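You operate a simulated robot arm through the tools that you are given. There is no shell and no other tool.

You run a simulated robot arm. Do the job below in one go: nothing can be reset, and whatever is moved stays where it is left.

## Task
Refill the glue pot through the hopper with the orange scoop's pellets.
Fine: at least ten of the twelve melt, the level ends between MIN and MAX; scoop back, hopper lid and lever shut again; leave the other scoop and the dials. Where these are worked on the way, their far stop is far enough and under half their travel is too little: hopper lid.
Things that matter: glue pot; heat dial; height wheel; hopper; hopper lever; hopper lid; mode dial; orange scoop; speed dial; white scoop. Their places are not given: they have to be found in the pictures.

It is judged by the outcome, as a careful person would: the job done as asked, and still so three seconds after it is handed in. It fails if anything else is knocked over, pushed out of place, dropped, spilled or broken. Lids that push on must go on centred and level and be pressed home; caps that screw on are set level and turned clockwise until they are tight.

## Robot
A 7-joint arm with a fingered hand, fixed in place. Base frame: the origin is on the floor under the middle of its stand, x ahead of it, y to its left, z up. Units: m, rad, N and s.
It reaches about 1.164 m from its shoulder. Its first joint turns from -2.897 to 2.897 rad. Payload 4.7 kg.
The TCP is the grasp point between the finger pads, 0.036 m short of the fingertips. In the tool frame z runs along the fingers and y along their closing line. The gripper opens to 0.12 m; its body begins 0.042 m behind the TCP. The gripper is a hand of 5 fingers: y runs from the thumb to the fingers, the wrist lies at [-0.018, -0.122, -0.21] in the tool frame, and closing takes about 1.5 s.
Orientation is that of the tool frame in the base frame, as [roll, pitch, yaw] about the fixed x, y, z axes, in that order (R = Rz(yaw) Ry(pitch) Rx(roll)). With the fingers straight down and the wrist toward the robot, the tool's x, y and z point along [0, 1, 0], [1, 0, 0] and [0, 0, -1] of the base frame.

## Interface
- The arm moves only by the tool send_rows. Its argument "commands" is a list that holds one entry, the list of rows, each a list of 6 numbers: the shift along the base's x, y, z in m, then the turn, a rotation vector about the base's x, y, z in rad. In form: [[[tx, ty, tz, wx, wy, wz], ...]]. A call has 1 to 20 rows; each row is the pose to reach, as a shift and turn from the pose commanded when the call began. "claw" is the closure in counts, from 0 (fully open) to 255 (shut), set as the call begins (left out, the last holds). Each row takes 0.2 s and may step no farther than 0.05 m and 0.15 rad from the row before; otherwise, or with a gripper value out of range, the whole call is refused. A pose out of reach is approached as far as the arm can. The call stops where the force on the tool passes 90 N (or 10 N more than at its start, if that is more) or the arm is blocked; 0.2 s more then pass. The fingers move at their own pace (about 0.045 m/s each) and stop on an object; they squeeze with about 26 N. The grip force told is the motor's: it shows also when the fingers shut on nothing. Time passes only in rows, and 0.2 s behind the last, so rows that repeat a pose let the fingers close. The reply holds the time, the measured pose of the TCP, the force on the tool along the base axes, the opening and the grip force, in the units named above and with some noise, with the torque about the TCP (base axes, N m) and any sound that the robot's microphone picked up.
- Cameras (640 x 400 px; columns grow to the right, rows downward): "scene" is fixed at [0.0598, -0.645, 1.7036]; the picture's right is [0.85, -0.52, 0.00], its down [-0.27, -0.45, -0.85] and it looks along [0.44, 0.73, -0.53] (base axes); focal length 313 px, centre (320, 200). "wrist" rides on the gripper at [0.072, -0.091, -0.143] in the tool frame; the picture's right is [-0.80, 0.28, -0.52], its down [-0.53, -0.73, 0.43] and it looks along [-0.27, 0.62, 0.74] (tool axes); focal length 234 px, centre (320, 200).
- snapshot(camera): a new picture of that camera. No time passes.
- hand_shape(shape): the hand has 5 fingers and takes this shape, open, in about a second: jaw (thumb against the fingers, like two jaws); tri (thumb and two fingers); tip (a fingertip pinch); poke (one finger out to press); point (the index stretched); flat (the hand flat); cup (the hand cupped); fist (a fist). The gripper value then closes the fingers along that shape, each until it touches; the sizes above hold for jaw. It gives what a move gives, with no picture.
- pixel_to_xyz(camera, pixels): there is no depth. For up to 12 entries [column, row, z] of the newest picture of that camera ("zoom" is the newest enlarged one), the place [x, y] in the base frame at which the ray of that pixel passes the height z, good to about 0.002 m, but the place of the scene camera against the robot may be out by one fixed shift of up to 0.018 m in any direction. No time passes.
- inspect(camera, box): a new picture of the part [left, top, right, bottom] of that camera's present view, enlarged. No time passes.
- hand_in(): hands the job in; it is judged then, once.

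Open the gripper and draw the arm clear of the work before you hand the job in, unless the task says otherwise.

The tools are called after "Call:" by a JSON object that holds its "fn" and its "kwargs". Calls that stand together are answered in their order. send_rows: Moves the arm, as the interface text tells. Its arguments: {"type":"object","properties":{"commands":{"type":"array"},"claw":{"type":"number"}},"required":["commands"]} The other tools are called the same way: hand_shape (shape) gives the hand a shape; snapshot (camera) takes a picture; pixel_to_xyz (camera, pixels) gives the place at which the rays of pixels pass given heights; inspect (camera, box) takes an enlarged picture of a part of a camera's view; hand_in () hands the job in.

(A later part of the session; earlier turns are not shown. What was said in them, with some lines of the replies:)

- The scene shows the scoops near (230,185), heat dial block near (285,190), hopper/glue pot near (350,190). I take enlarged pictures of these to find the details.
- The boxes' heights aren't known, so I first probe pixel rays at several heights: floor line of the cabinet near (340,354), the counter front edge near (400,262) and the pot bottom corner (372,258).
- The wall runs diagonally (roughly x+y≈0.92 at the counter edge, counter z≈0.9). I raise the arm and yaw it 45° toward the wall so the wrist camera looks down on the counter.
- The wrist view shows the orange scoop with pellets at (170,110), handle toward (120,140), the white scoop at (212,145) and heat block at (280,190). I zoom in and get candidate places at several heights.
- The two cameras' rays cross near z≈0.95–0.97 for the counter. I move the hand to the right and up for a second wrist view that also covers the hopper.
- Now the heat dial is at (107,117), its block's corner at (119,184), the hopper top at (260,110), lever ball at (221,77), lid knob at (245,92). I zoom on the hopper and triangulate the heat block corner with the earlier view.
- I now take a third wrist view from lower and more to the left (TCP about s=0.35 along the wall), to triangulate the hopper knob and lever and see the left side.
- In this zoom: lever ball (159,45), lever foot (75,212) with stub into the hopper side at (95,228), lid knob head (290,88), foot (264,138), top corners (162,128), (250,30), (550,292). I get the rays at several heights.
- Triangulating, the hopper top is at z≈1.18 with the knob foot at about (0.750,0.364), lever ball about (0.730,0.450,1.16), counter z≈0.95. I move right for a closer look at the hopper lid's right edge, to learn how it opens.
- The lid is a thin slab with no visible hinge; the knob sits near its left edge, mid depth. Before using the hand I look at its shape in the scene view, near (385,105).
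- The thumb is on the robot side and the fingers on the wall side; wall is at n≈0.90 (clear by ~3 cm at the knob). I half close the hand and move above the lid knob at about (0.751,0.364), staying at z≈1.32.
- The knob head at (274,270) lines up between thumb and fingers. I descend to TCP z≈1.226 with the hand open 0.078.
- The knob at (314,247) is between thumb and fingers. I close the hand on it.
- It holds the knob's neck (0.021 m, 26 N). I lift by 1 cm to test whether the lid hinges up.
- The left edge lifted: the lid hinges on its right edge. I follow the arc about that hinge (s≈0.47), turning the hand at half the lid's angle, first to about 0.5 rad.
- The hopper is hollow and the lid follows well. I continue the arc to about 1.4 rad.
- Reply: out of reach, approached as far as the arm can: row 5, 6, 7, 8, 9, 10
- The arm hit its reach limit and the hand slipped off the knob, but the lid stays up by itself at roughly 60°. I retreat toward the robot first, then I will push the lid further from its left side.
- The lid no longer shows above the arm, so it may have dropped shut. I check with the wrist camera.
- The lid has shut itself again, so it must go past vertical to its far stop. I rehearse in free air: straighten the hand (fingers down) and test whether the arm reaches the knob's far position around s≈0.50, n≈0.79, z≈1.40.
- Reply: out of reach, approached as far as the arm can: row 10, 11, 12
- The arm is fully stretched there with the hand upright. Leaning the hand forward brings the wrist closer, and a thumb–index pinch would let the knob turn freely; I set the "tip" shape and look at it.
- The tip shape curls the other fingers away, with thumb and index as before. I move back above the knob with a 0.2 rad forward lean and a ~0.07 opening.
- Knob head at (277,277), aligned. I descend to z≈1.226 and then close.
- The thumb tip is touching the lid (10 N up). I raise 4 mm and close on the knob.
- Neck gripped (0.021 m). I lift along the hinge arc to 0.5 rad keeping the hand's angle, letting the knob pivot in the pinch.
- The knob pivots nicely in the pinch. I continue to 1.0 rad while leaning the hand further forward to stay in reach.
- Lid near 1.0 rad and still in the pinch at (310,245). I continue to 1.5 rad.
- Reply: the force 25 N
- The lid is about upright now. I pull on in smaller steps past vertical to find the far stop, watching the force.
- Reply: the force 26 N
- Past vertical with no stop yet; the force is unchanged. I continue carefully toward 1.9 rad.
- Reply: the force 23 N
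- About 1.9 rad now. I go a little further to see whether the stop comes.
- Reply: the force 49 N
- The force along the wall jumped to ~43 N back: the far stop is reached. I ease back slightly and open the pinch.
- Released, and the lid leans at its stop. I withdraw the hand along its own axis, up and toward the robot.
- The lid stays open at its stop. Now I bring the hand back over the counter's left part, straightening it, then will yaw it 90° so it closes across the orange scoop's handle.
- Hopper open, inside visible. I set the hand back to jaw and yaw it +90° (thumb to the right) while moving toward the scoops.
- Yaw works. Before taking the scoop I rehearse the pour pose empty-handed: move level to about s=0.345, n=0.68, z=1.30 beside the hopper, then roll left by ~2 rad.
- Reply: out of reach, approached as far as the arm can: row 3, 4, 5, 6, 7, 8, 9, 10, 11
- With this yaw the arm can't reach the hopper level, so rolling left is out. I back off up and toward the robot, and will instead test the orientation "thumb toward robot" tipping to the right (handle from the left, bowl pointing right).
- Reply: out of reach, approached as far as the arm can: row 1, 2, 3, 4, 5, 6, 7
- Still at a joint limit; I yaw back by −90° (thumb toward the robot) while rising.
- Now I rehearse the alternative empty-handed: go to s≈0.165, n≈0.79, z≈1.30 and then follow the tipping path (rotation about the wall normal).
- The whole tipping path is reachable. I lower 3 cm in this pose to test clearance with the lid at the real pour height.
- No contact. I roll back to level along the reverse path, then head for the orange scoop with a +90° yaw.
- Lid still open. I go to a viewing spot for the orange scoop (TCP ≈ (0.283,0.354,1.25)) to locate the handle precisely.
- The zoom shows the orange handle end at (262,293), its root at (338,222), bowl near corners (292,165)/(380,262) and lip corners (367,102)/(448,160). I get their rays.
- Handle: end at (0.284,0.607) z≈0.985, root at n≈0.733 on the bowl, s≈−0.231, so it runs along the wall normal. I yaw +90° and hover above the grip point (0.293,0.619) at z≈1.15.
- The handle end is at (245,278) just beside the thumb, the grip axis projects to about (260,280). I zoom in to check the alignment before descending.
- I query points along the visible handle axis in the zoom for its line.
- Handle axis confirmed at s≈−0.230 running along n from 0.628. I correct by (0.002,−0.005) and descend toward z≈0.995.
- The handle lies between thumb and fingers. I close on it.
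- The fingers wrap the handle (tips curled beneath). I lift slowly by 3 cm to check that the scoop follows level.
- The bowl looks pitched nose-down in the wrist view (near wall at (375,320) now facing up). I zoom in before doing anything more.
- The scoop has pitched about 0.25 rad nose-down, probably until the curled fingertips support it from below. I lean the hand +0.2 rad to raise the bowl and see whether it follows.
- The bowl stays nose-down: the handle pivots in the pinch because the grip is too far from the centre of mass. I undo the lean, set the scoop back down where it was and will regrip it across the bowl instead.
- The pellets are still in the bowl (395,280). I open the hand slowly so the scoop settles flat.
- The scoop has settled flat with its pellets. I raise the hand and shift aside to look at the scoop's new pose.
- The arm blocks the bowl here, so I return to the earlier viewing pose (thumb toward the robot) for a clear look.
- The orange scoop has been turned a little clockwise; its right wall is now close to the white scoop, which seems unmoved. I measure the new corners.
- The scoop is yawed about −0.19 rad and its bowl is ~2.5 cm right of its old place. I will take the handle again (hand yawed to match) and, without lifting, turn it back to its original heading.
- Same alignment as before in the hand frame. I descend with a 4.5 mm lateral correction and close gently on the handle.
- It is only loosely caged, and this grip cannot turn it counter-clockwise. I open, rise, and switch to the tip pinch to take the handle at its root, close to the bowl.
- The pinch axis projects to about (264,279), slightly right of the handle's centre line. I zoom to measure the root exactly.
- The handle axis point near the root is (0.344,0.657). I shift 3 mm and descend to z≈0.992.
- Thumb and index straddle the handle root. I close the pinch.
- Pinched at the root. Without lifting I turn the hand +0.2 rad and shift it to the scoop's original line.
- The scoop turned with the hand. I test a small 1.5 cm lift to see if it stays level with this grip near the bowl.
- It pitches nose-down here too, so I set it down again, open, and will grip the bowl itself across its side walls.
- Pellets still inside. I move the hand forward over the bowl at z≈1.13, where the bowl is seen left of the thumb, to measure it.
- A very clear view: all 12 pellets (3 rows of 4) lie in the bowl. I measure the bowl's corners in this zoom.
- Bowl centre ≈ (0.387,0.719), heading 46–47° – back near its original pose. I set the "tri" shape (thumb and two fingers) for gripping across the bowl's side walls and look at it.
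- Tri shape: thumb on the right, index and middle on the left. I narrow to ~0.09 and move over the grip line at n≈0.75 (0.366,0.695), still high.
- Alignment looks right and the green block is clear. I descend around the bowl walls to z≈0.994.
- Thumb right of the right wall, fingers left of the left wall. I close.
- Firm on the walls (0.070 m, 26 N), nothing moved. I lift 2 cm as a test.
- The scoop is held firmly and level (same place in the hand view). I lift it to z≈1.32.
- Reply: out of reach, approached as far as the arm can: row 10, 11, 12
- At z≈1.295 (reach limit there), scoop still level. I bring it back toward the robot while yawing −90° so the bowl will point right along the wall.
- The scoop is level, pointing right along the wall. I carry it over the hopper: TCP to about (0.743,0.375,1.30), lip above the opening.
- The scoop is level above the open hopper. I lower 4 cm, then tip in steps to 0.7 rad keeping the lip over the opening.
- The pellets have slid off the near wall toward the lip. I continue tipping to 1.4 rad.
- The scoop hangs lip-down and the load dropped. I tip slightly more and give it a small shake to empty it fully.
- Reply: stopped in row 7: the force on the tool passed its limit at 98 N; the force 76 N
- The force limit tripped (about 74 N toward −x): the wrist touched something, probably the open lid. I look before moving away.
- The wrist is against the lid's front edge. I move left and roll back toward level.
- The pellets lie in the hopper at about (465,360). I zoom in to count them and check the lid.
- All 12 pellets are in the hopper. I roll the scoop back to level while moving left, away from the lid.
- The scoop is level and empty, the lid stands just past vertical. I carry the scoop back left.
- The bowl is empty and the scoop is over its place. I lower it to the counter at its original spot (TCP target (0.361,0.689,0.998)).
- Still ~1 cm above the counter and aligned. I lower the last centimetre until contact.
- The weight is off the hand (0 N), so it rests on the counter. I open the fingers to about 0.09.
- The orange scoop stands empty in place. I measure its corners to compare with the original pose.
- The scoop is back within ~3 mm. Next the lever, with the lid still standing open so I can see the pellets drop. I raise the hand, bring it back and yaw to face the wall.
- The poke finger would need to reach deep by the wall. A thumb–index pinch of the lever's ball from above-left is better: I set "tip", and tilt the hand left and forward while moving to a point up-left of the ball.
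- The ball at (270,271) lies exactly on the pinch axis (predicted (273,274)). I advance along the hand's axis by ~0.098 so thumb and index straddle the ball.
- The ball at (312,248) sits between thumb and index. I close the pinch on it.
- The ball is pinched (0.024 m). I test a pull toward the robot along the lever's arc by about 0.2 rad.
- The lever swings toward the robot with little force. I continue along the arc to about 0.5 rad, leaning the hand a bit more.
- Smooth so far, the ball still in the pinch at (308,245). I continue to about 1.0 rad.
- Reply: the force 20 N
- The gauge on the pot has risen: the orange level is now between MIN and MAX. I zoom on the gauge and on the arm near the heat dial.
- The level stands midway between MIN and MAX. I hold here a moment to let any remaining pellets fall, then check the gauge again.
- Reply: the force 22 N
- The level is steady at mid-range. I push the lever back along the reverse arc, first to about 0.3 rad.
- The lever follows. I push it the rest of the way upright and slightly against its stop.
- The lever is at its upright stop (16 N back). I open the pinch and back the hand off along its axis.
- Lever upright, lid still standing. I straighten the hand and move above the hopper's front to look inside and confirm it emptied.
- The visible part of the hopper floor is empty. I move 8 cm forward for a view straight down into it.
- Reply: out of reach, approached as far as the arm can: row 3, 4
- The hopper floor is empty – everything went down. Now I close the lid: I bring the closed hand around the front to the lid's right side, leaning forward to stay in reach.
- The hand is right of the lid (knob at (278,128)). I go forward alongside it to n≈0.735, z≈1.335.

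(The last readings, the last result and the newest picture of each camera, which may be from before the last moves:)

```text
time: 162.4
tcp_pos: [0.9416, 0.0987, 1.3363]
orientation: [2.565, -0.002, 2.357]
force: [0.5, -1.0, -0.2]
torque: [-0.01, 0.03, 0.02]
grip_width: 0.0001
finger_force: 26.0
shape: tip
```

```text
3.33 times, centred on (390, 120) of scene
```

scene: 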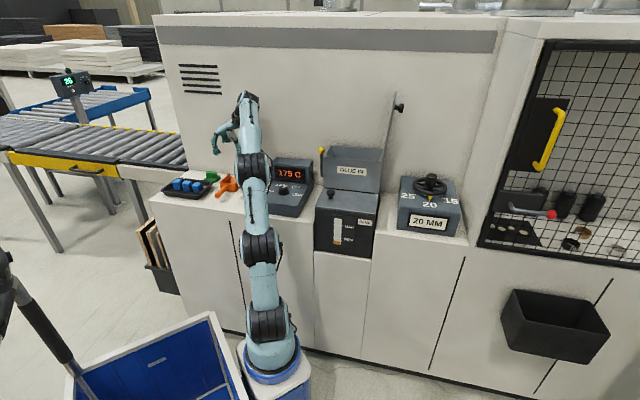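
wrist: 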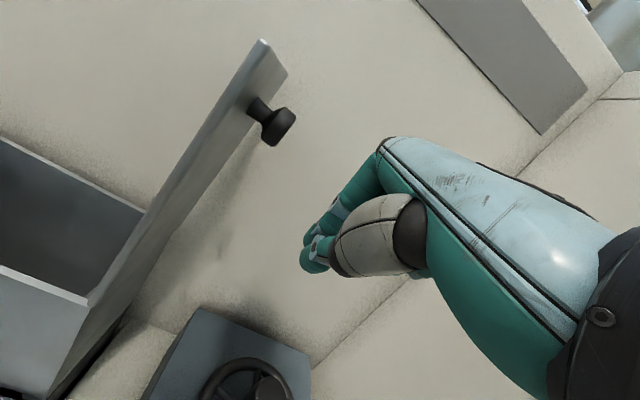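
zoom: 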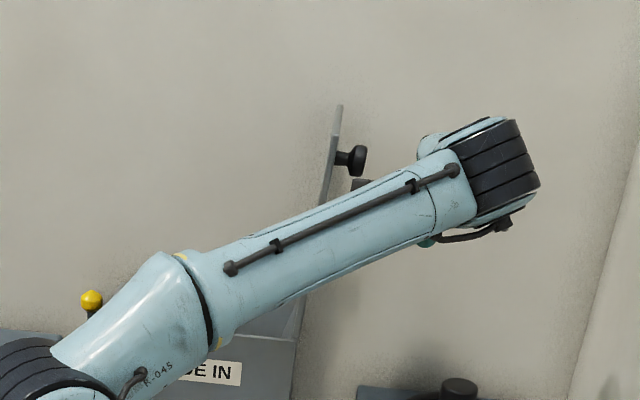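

The hand is beside the lid's lower right face. I push slowly to the left.

Call:
{"fn": "send_rows", "kwargs": {"commands": [[[-0.0177, 0.0177, 0, 0, 0, 0], [-0.0354, 0.0354, 0, 0, 0, 0], [-0.053, 0.053, 0, 0, 0, 0], [-0.0672, 0.0672, 0, 0, 0, 0], [-0.0813, 0.0813, 0, 0, 0, 0], [-0.0919, 0.0919, 0, 0, 0, 0], [-0.0919, 0.0919, 0, 0, 0, 0]]]}}

Call:
{"fn": "snapshot", "kwargs": {"camera": "wrist"}}

Call:
{"fn": "inspect", "kwargs": {"camera": "scene", "box": [310, 60, 430, 180]}}

```text
time: 164.0
tcp_pos: [0.8478, 0.1888, 1.3363]
orientation: [2.563, -0.002, 2.358]
force: [0.0, -0.3, -0.5]
torque: [0.05, 0.02, -0.04]
grip_width: 0.0
finger_force: 25.6
shape: tip
```

```text
taken
```

wrist: 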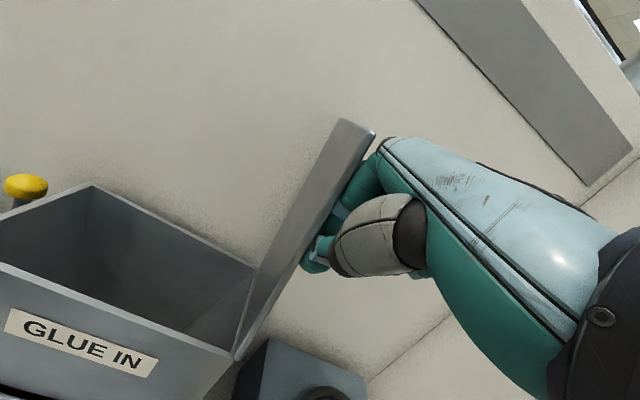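

```text
3.33 times, centred on (370, 120) of scene
```

zoom: 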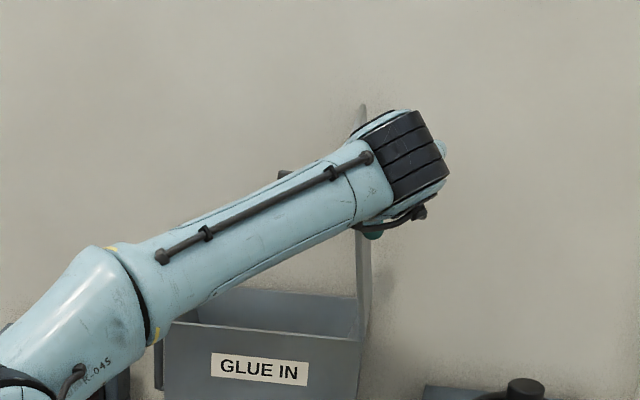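

The lid is being moved to about upright. I keep pushing left another 8 cm.

Call:
{"fn": "send_rows", "kwargs": {"commands": [[[-0.0106, 0.0106, 0, 0, 0, 0], [-0.0212, 0.0212, 0, 0, 0, 0], [-0.0318, 0.0318, 0, 0, 0, 0], [-0.0424, 0.0424, 0, 0, 0, 0], [-0.053, 0.053, 0, 0, 0, 0], [-0.053, 0.053, 0, 0, 0, 0]]]}}

Call:
{"fn": "snapshot", "kwargs": {"camera": "wrist"}}

Call:
{"fn": "inspect", "kwargs": {"camera": "scene", "box": [310, 60, 430, 180]}}

```text
time: 165.4
tcp_pos: [0.7957, 0.2421, 1.335]
orientation: [2.563, -0.001, 2.356]
force: [0.1, -0.3, -0.8]
torque: [-0.01, -0.01, -0.01]
grip_width: 0.0
finger_force: 25.9
shape: tip
```

```text
taken
```

wrist: 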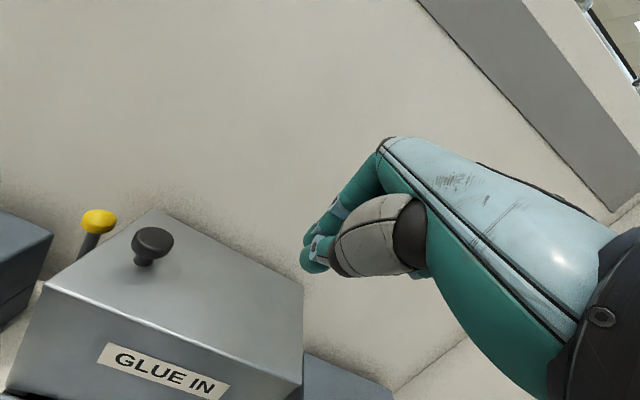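

```text
3.33 times, centred on (370, 120) of scene
```

zoom: 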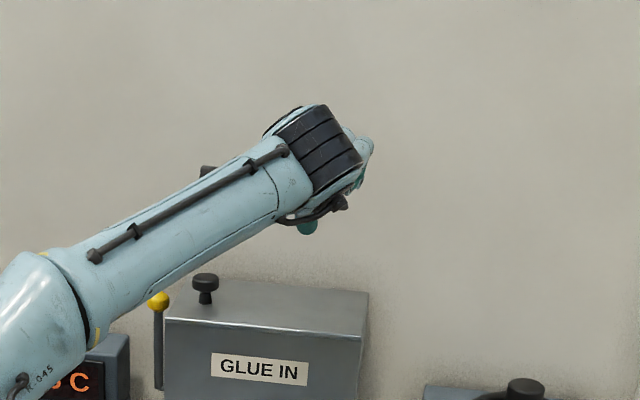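

The lid has dropped shut. I withdraw the hand toward the robot and check the lid seam.

Call:
{"fn": "send_rows", "kwargs": {"commands": [[[-0.02, -0.02, 0.02, 0, 0, 0], [-0.045, -0.045, 0.03, 0, 0, 0], [-0.075, -0.075, 0.03, 0, 0, 0], [-0.105, -0.105, 0.03, 0, 0, 0], [-0.135, -0.135, 0.03, 0, 0, 0], [-0.15, -0.15, 0.03, 0, 0, 0], [-0.15, -0.15, 0.03, 0, 0, 0]]]}}

Call:
{"fn": "snapshot", "kwargs": {"camera": "wrist"}}

Call:
{"fn": "snapshot", "kwargs": {"camera": "scene"}}

```text
time: 167.0
tcp_pos: [0.6464, 0.0918, 1.3639]
orientation: [2.565, -0.001, 2.356]
force: [-0.5, 0.2, 0.7]
torque: [0.0, 0.0, 0.0]
grip_width: 0.0
finger_force: 26.3
shape: tip
```

```text
taken
```

wrist: 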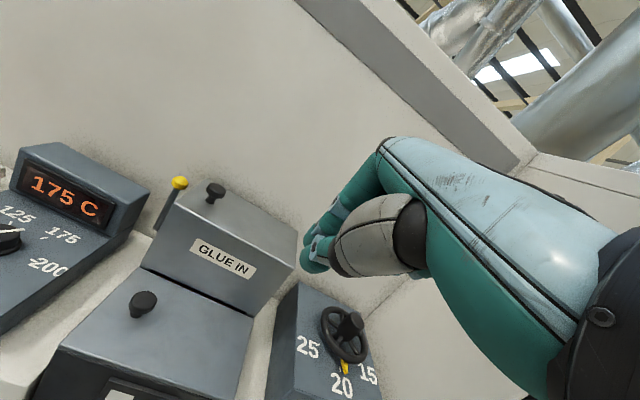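

```text
taken
```

scene: 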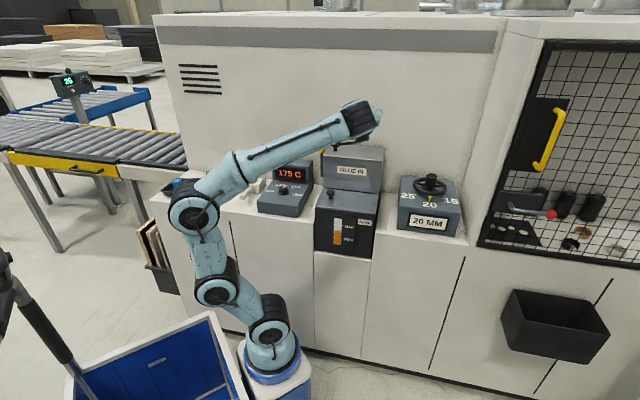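

The lid sits flat, lever upright. I open the hand and draw the arm back toward its starting pose.

Call:
{"fn": "send_rows", "kwargs": {"commands": [[[-0.03, -0.015, 0, -0.041, 0.041, 0], [-0.06, -0.03, 0, -0.082, 0.082, 0], [-0.09, -0.045, 0, -0.123, 0.123, 0], [-0.12, -0.06, -0.02, -0.164, 0.164, 0], [-0.15, -0.07, -0.05, -0.205, 0.205, 0], [-0.18, -0.075, -0.08, -0.246, 0.246, 0], [-0.205, -0.08, -0.11, -0.287, 0.287, 0], [-0.22, -0.085, -0.145, -0.328, 0.328, 0], [-0.23, -0.09, -0.18, -0.369, 0.369, 0], [-0.24, -0.09, -0.21, -0.41, 0.41, 0], [-0.24, -0.09, -0.25, -0.41, 0.41, 0], [-0.24, -0.09, -0.28, -0.41, 0.41, 0], [-0.24, -0.09, -0.28, -0.41, 0.41, 0]]], "claw": 0}}

Call:
{"fn": "snapshot", "kwargs": {"camera": "scene"}}

Call:
{"fn": "inspect", "kwargs": {"camera": "scene", "box": [300, 135, 400, 205]}}

Call:
{"fn": "inspect", "kwargs": {"camera": "scene", "box": [150, 150, 320, 238]}}

Call:
{"fn": "inspect", "kwargs": {"camera": "scene", "box": [310, 190, 390, 265]}}

```text
time: 169.8
tcp_pos: [0.4068, 0.002, 1.0856]
orientation: [-3.141, -0.002, 2.356]
force: [1.3, -0.2, 0.5]
torque: [-0.01, 0.01, 0.0]
grip_width: 0.1198
finger_force: 0.1
shape: tip
```

```text
taken
```

scene: 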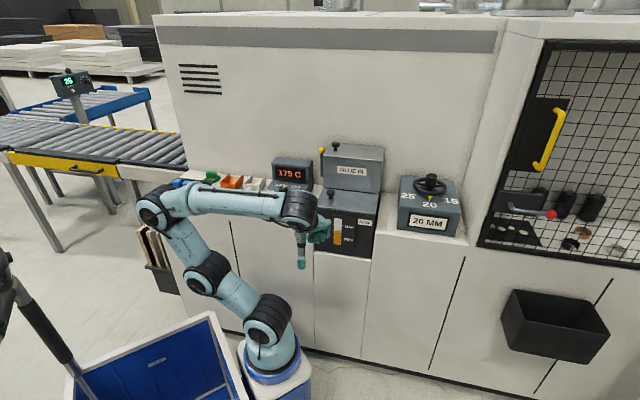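

```text
5.71 times, centred on (350, 170) of scene
```

zoom: 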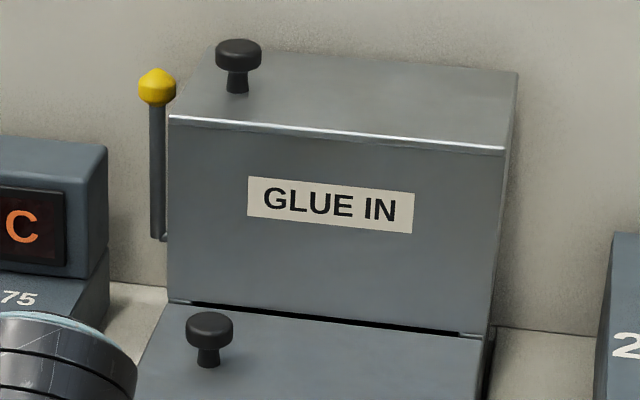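

```text
3.76 times, centred on (235, 194) of scene
```

zoom: 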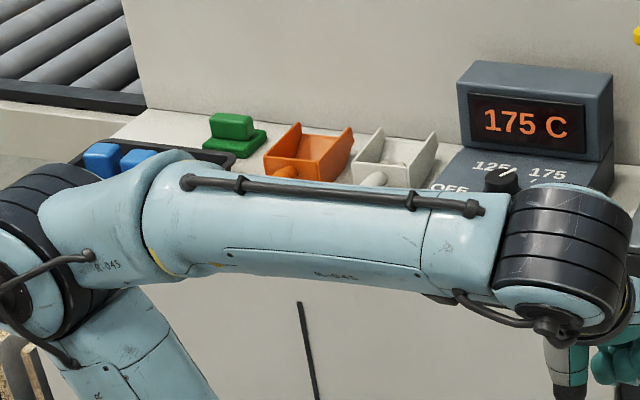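

```text
5.33 times, centred on (350, 228) of scene
```

zoom: 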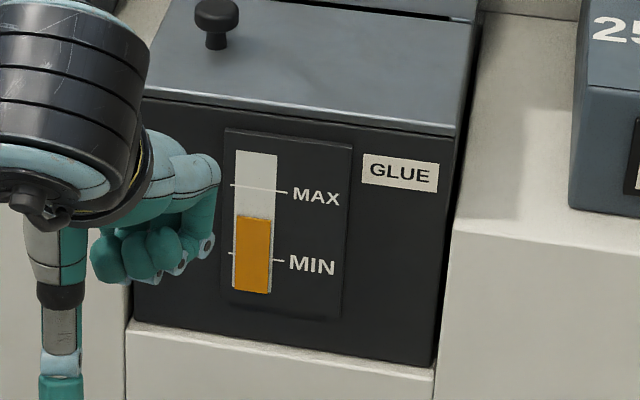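

Everything matches the goal: lid flat and lever upright exactly as in the first picture, level midway between MIN and MAX, orange scoop back, dials reading 175 C and 20 MM, and the arm is clear with the hand open. I hand the job in.

Call:
{"fn": "hand_in", "kwargs": {}}

```text
The job is handed in.
```

I refilled the glue pot and handed the job in; I haven't seen the judge's result.

- **Pellets:** all 12 went from the orange scoop into the hopper, and none were left on its floor after I worked the lever. I take that to mean all 12 melted, but I could only confirm it through the level.
- **Level:** the gauge reads about midway between MIN and MAX.
- **Hopper:** the lid is shut and the lever is upright at its stop; both look as they did in the first picture.
- **Orange scoop:** it is back within about 3 mm of where it started, empty.
- **Left alone:** I never touched the white scoop or any of the dials. The heat reading is still 175 C and the height still 20 MM. The mode and speed dials were never in the pictures I worked from.

**Mishaps on the way:**
- The lid fell shut once after my first attempt to open it.
- The orange scoop tipped and turned while I tried to lift it by the handle. It kept all its pellets, and I straightened it and gripped the bowl instead.
- The arm pressed against the open lid at about 98 N while I was shaking the scoop out. It stopped at its force limit and I backed it off. The lid still closed normally afterwards.
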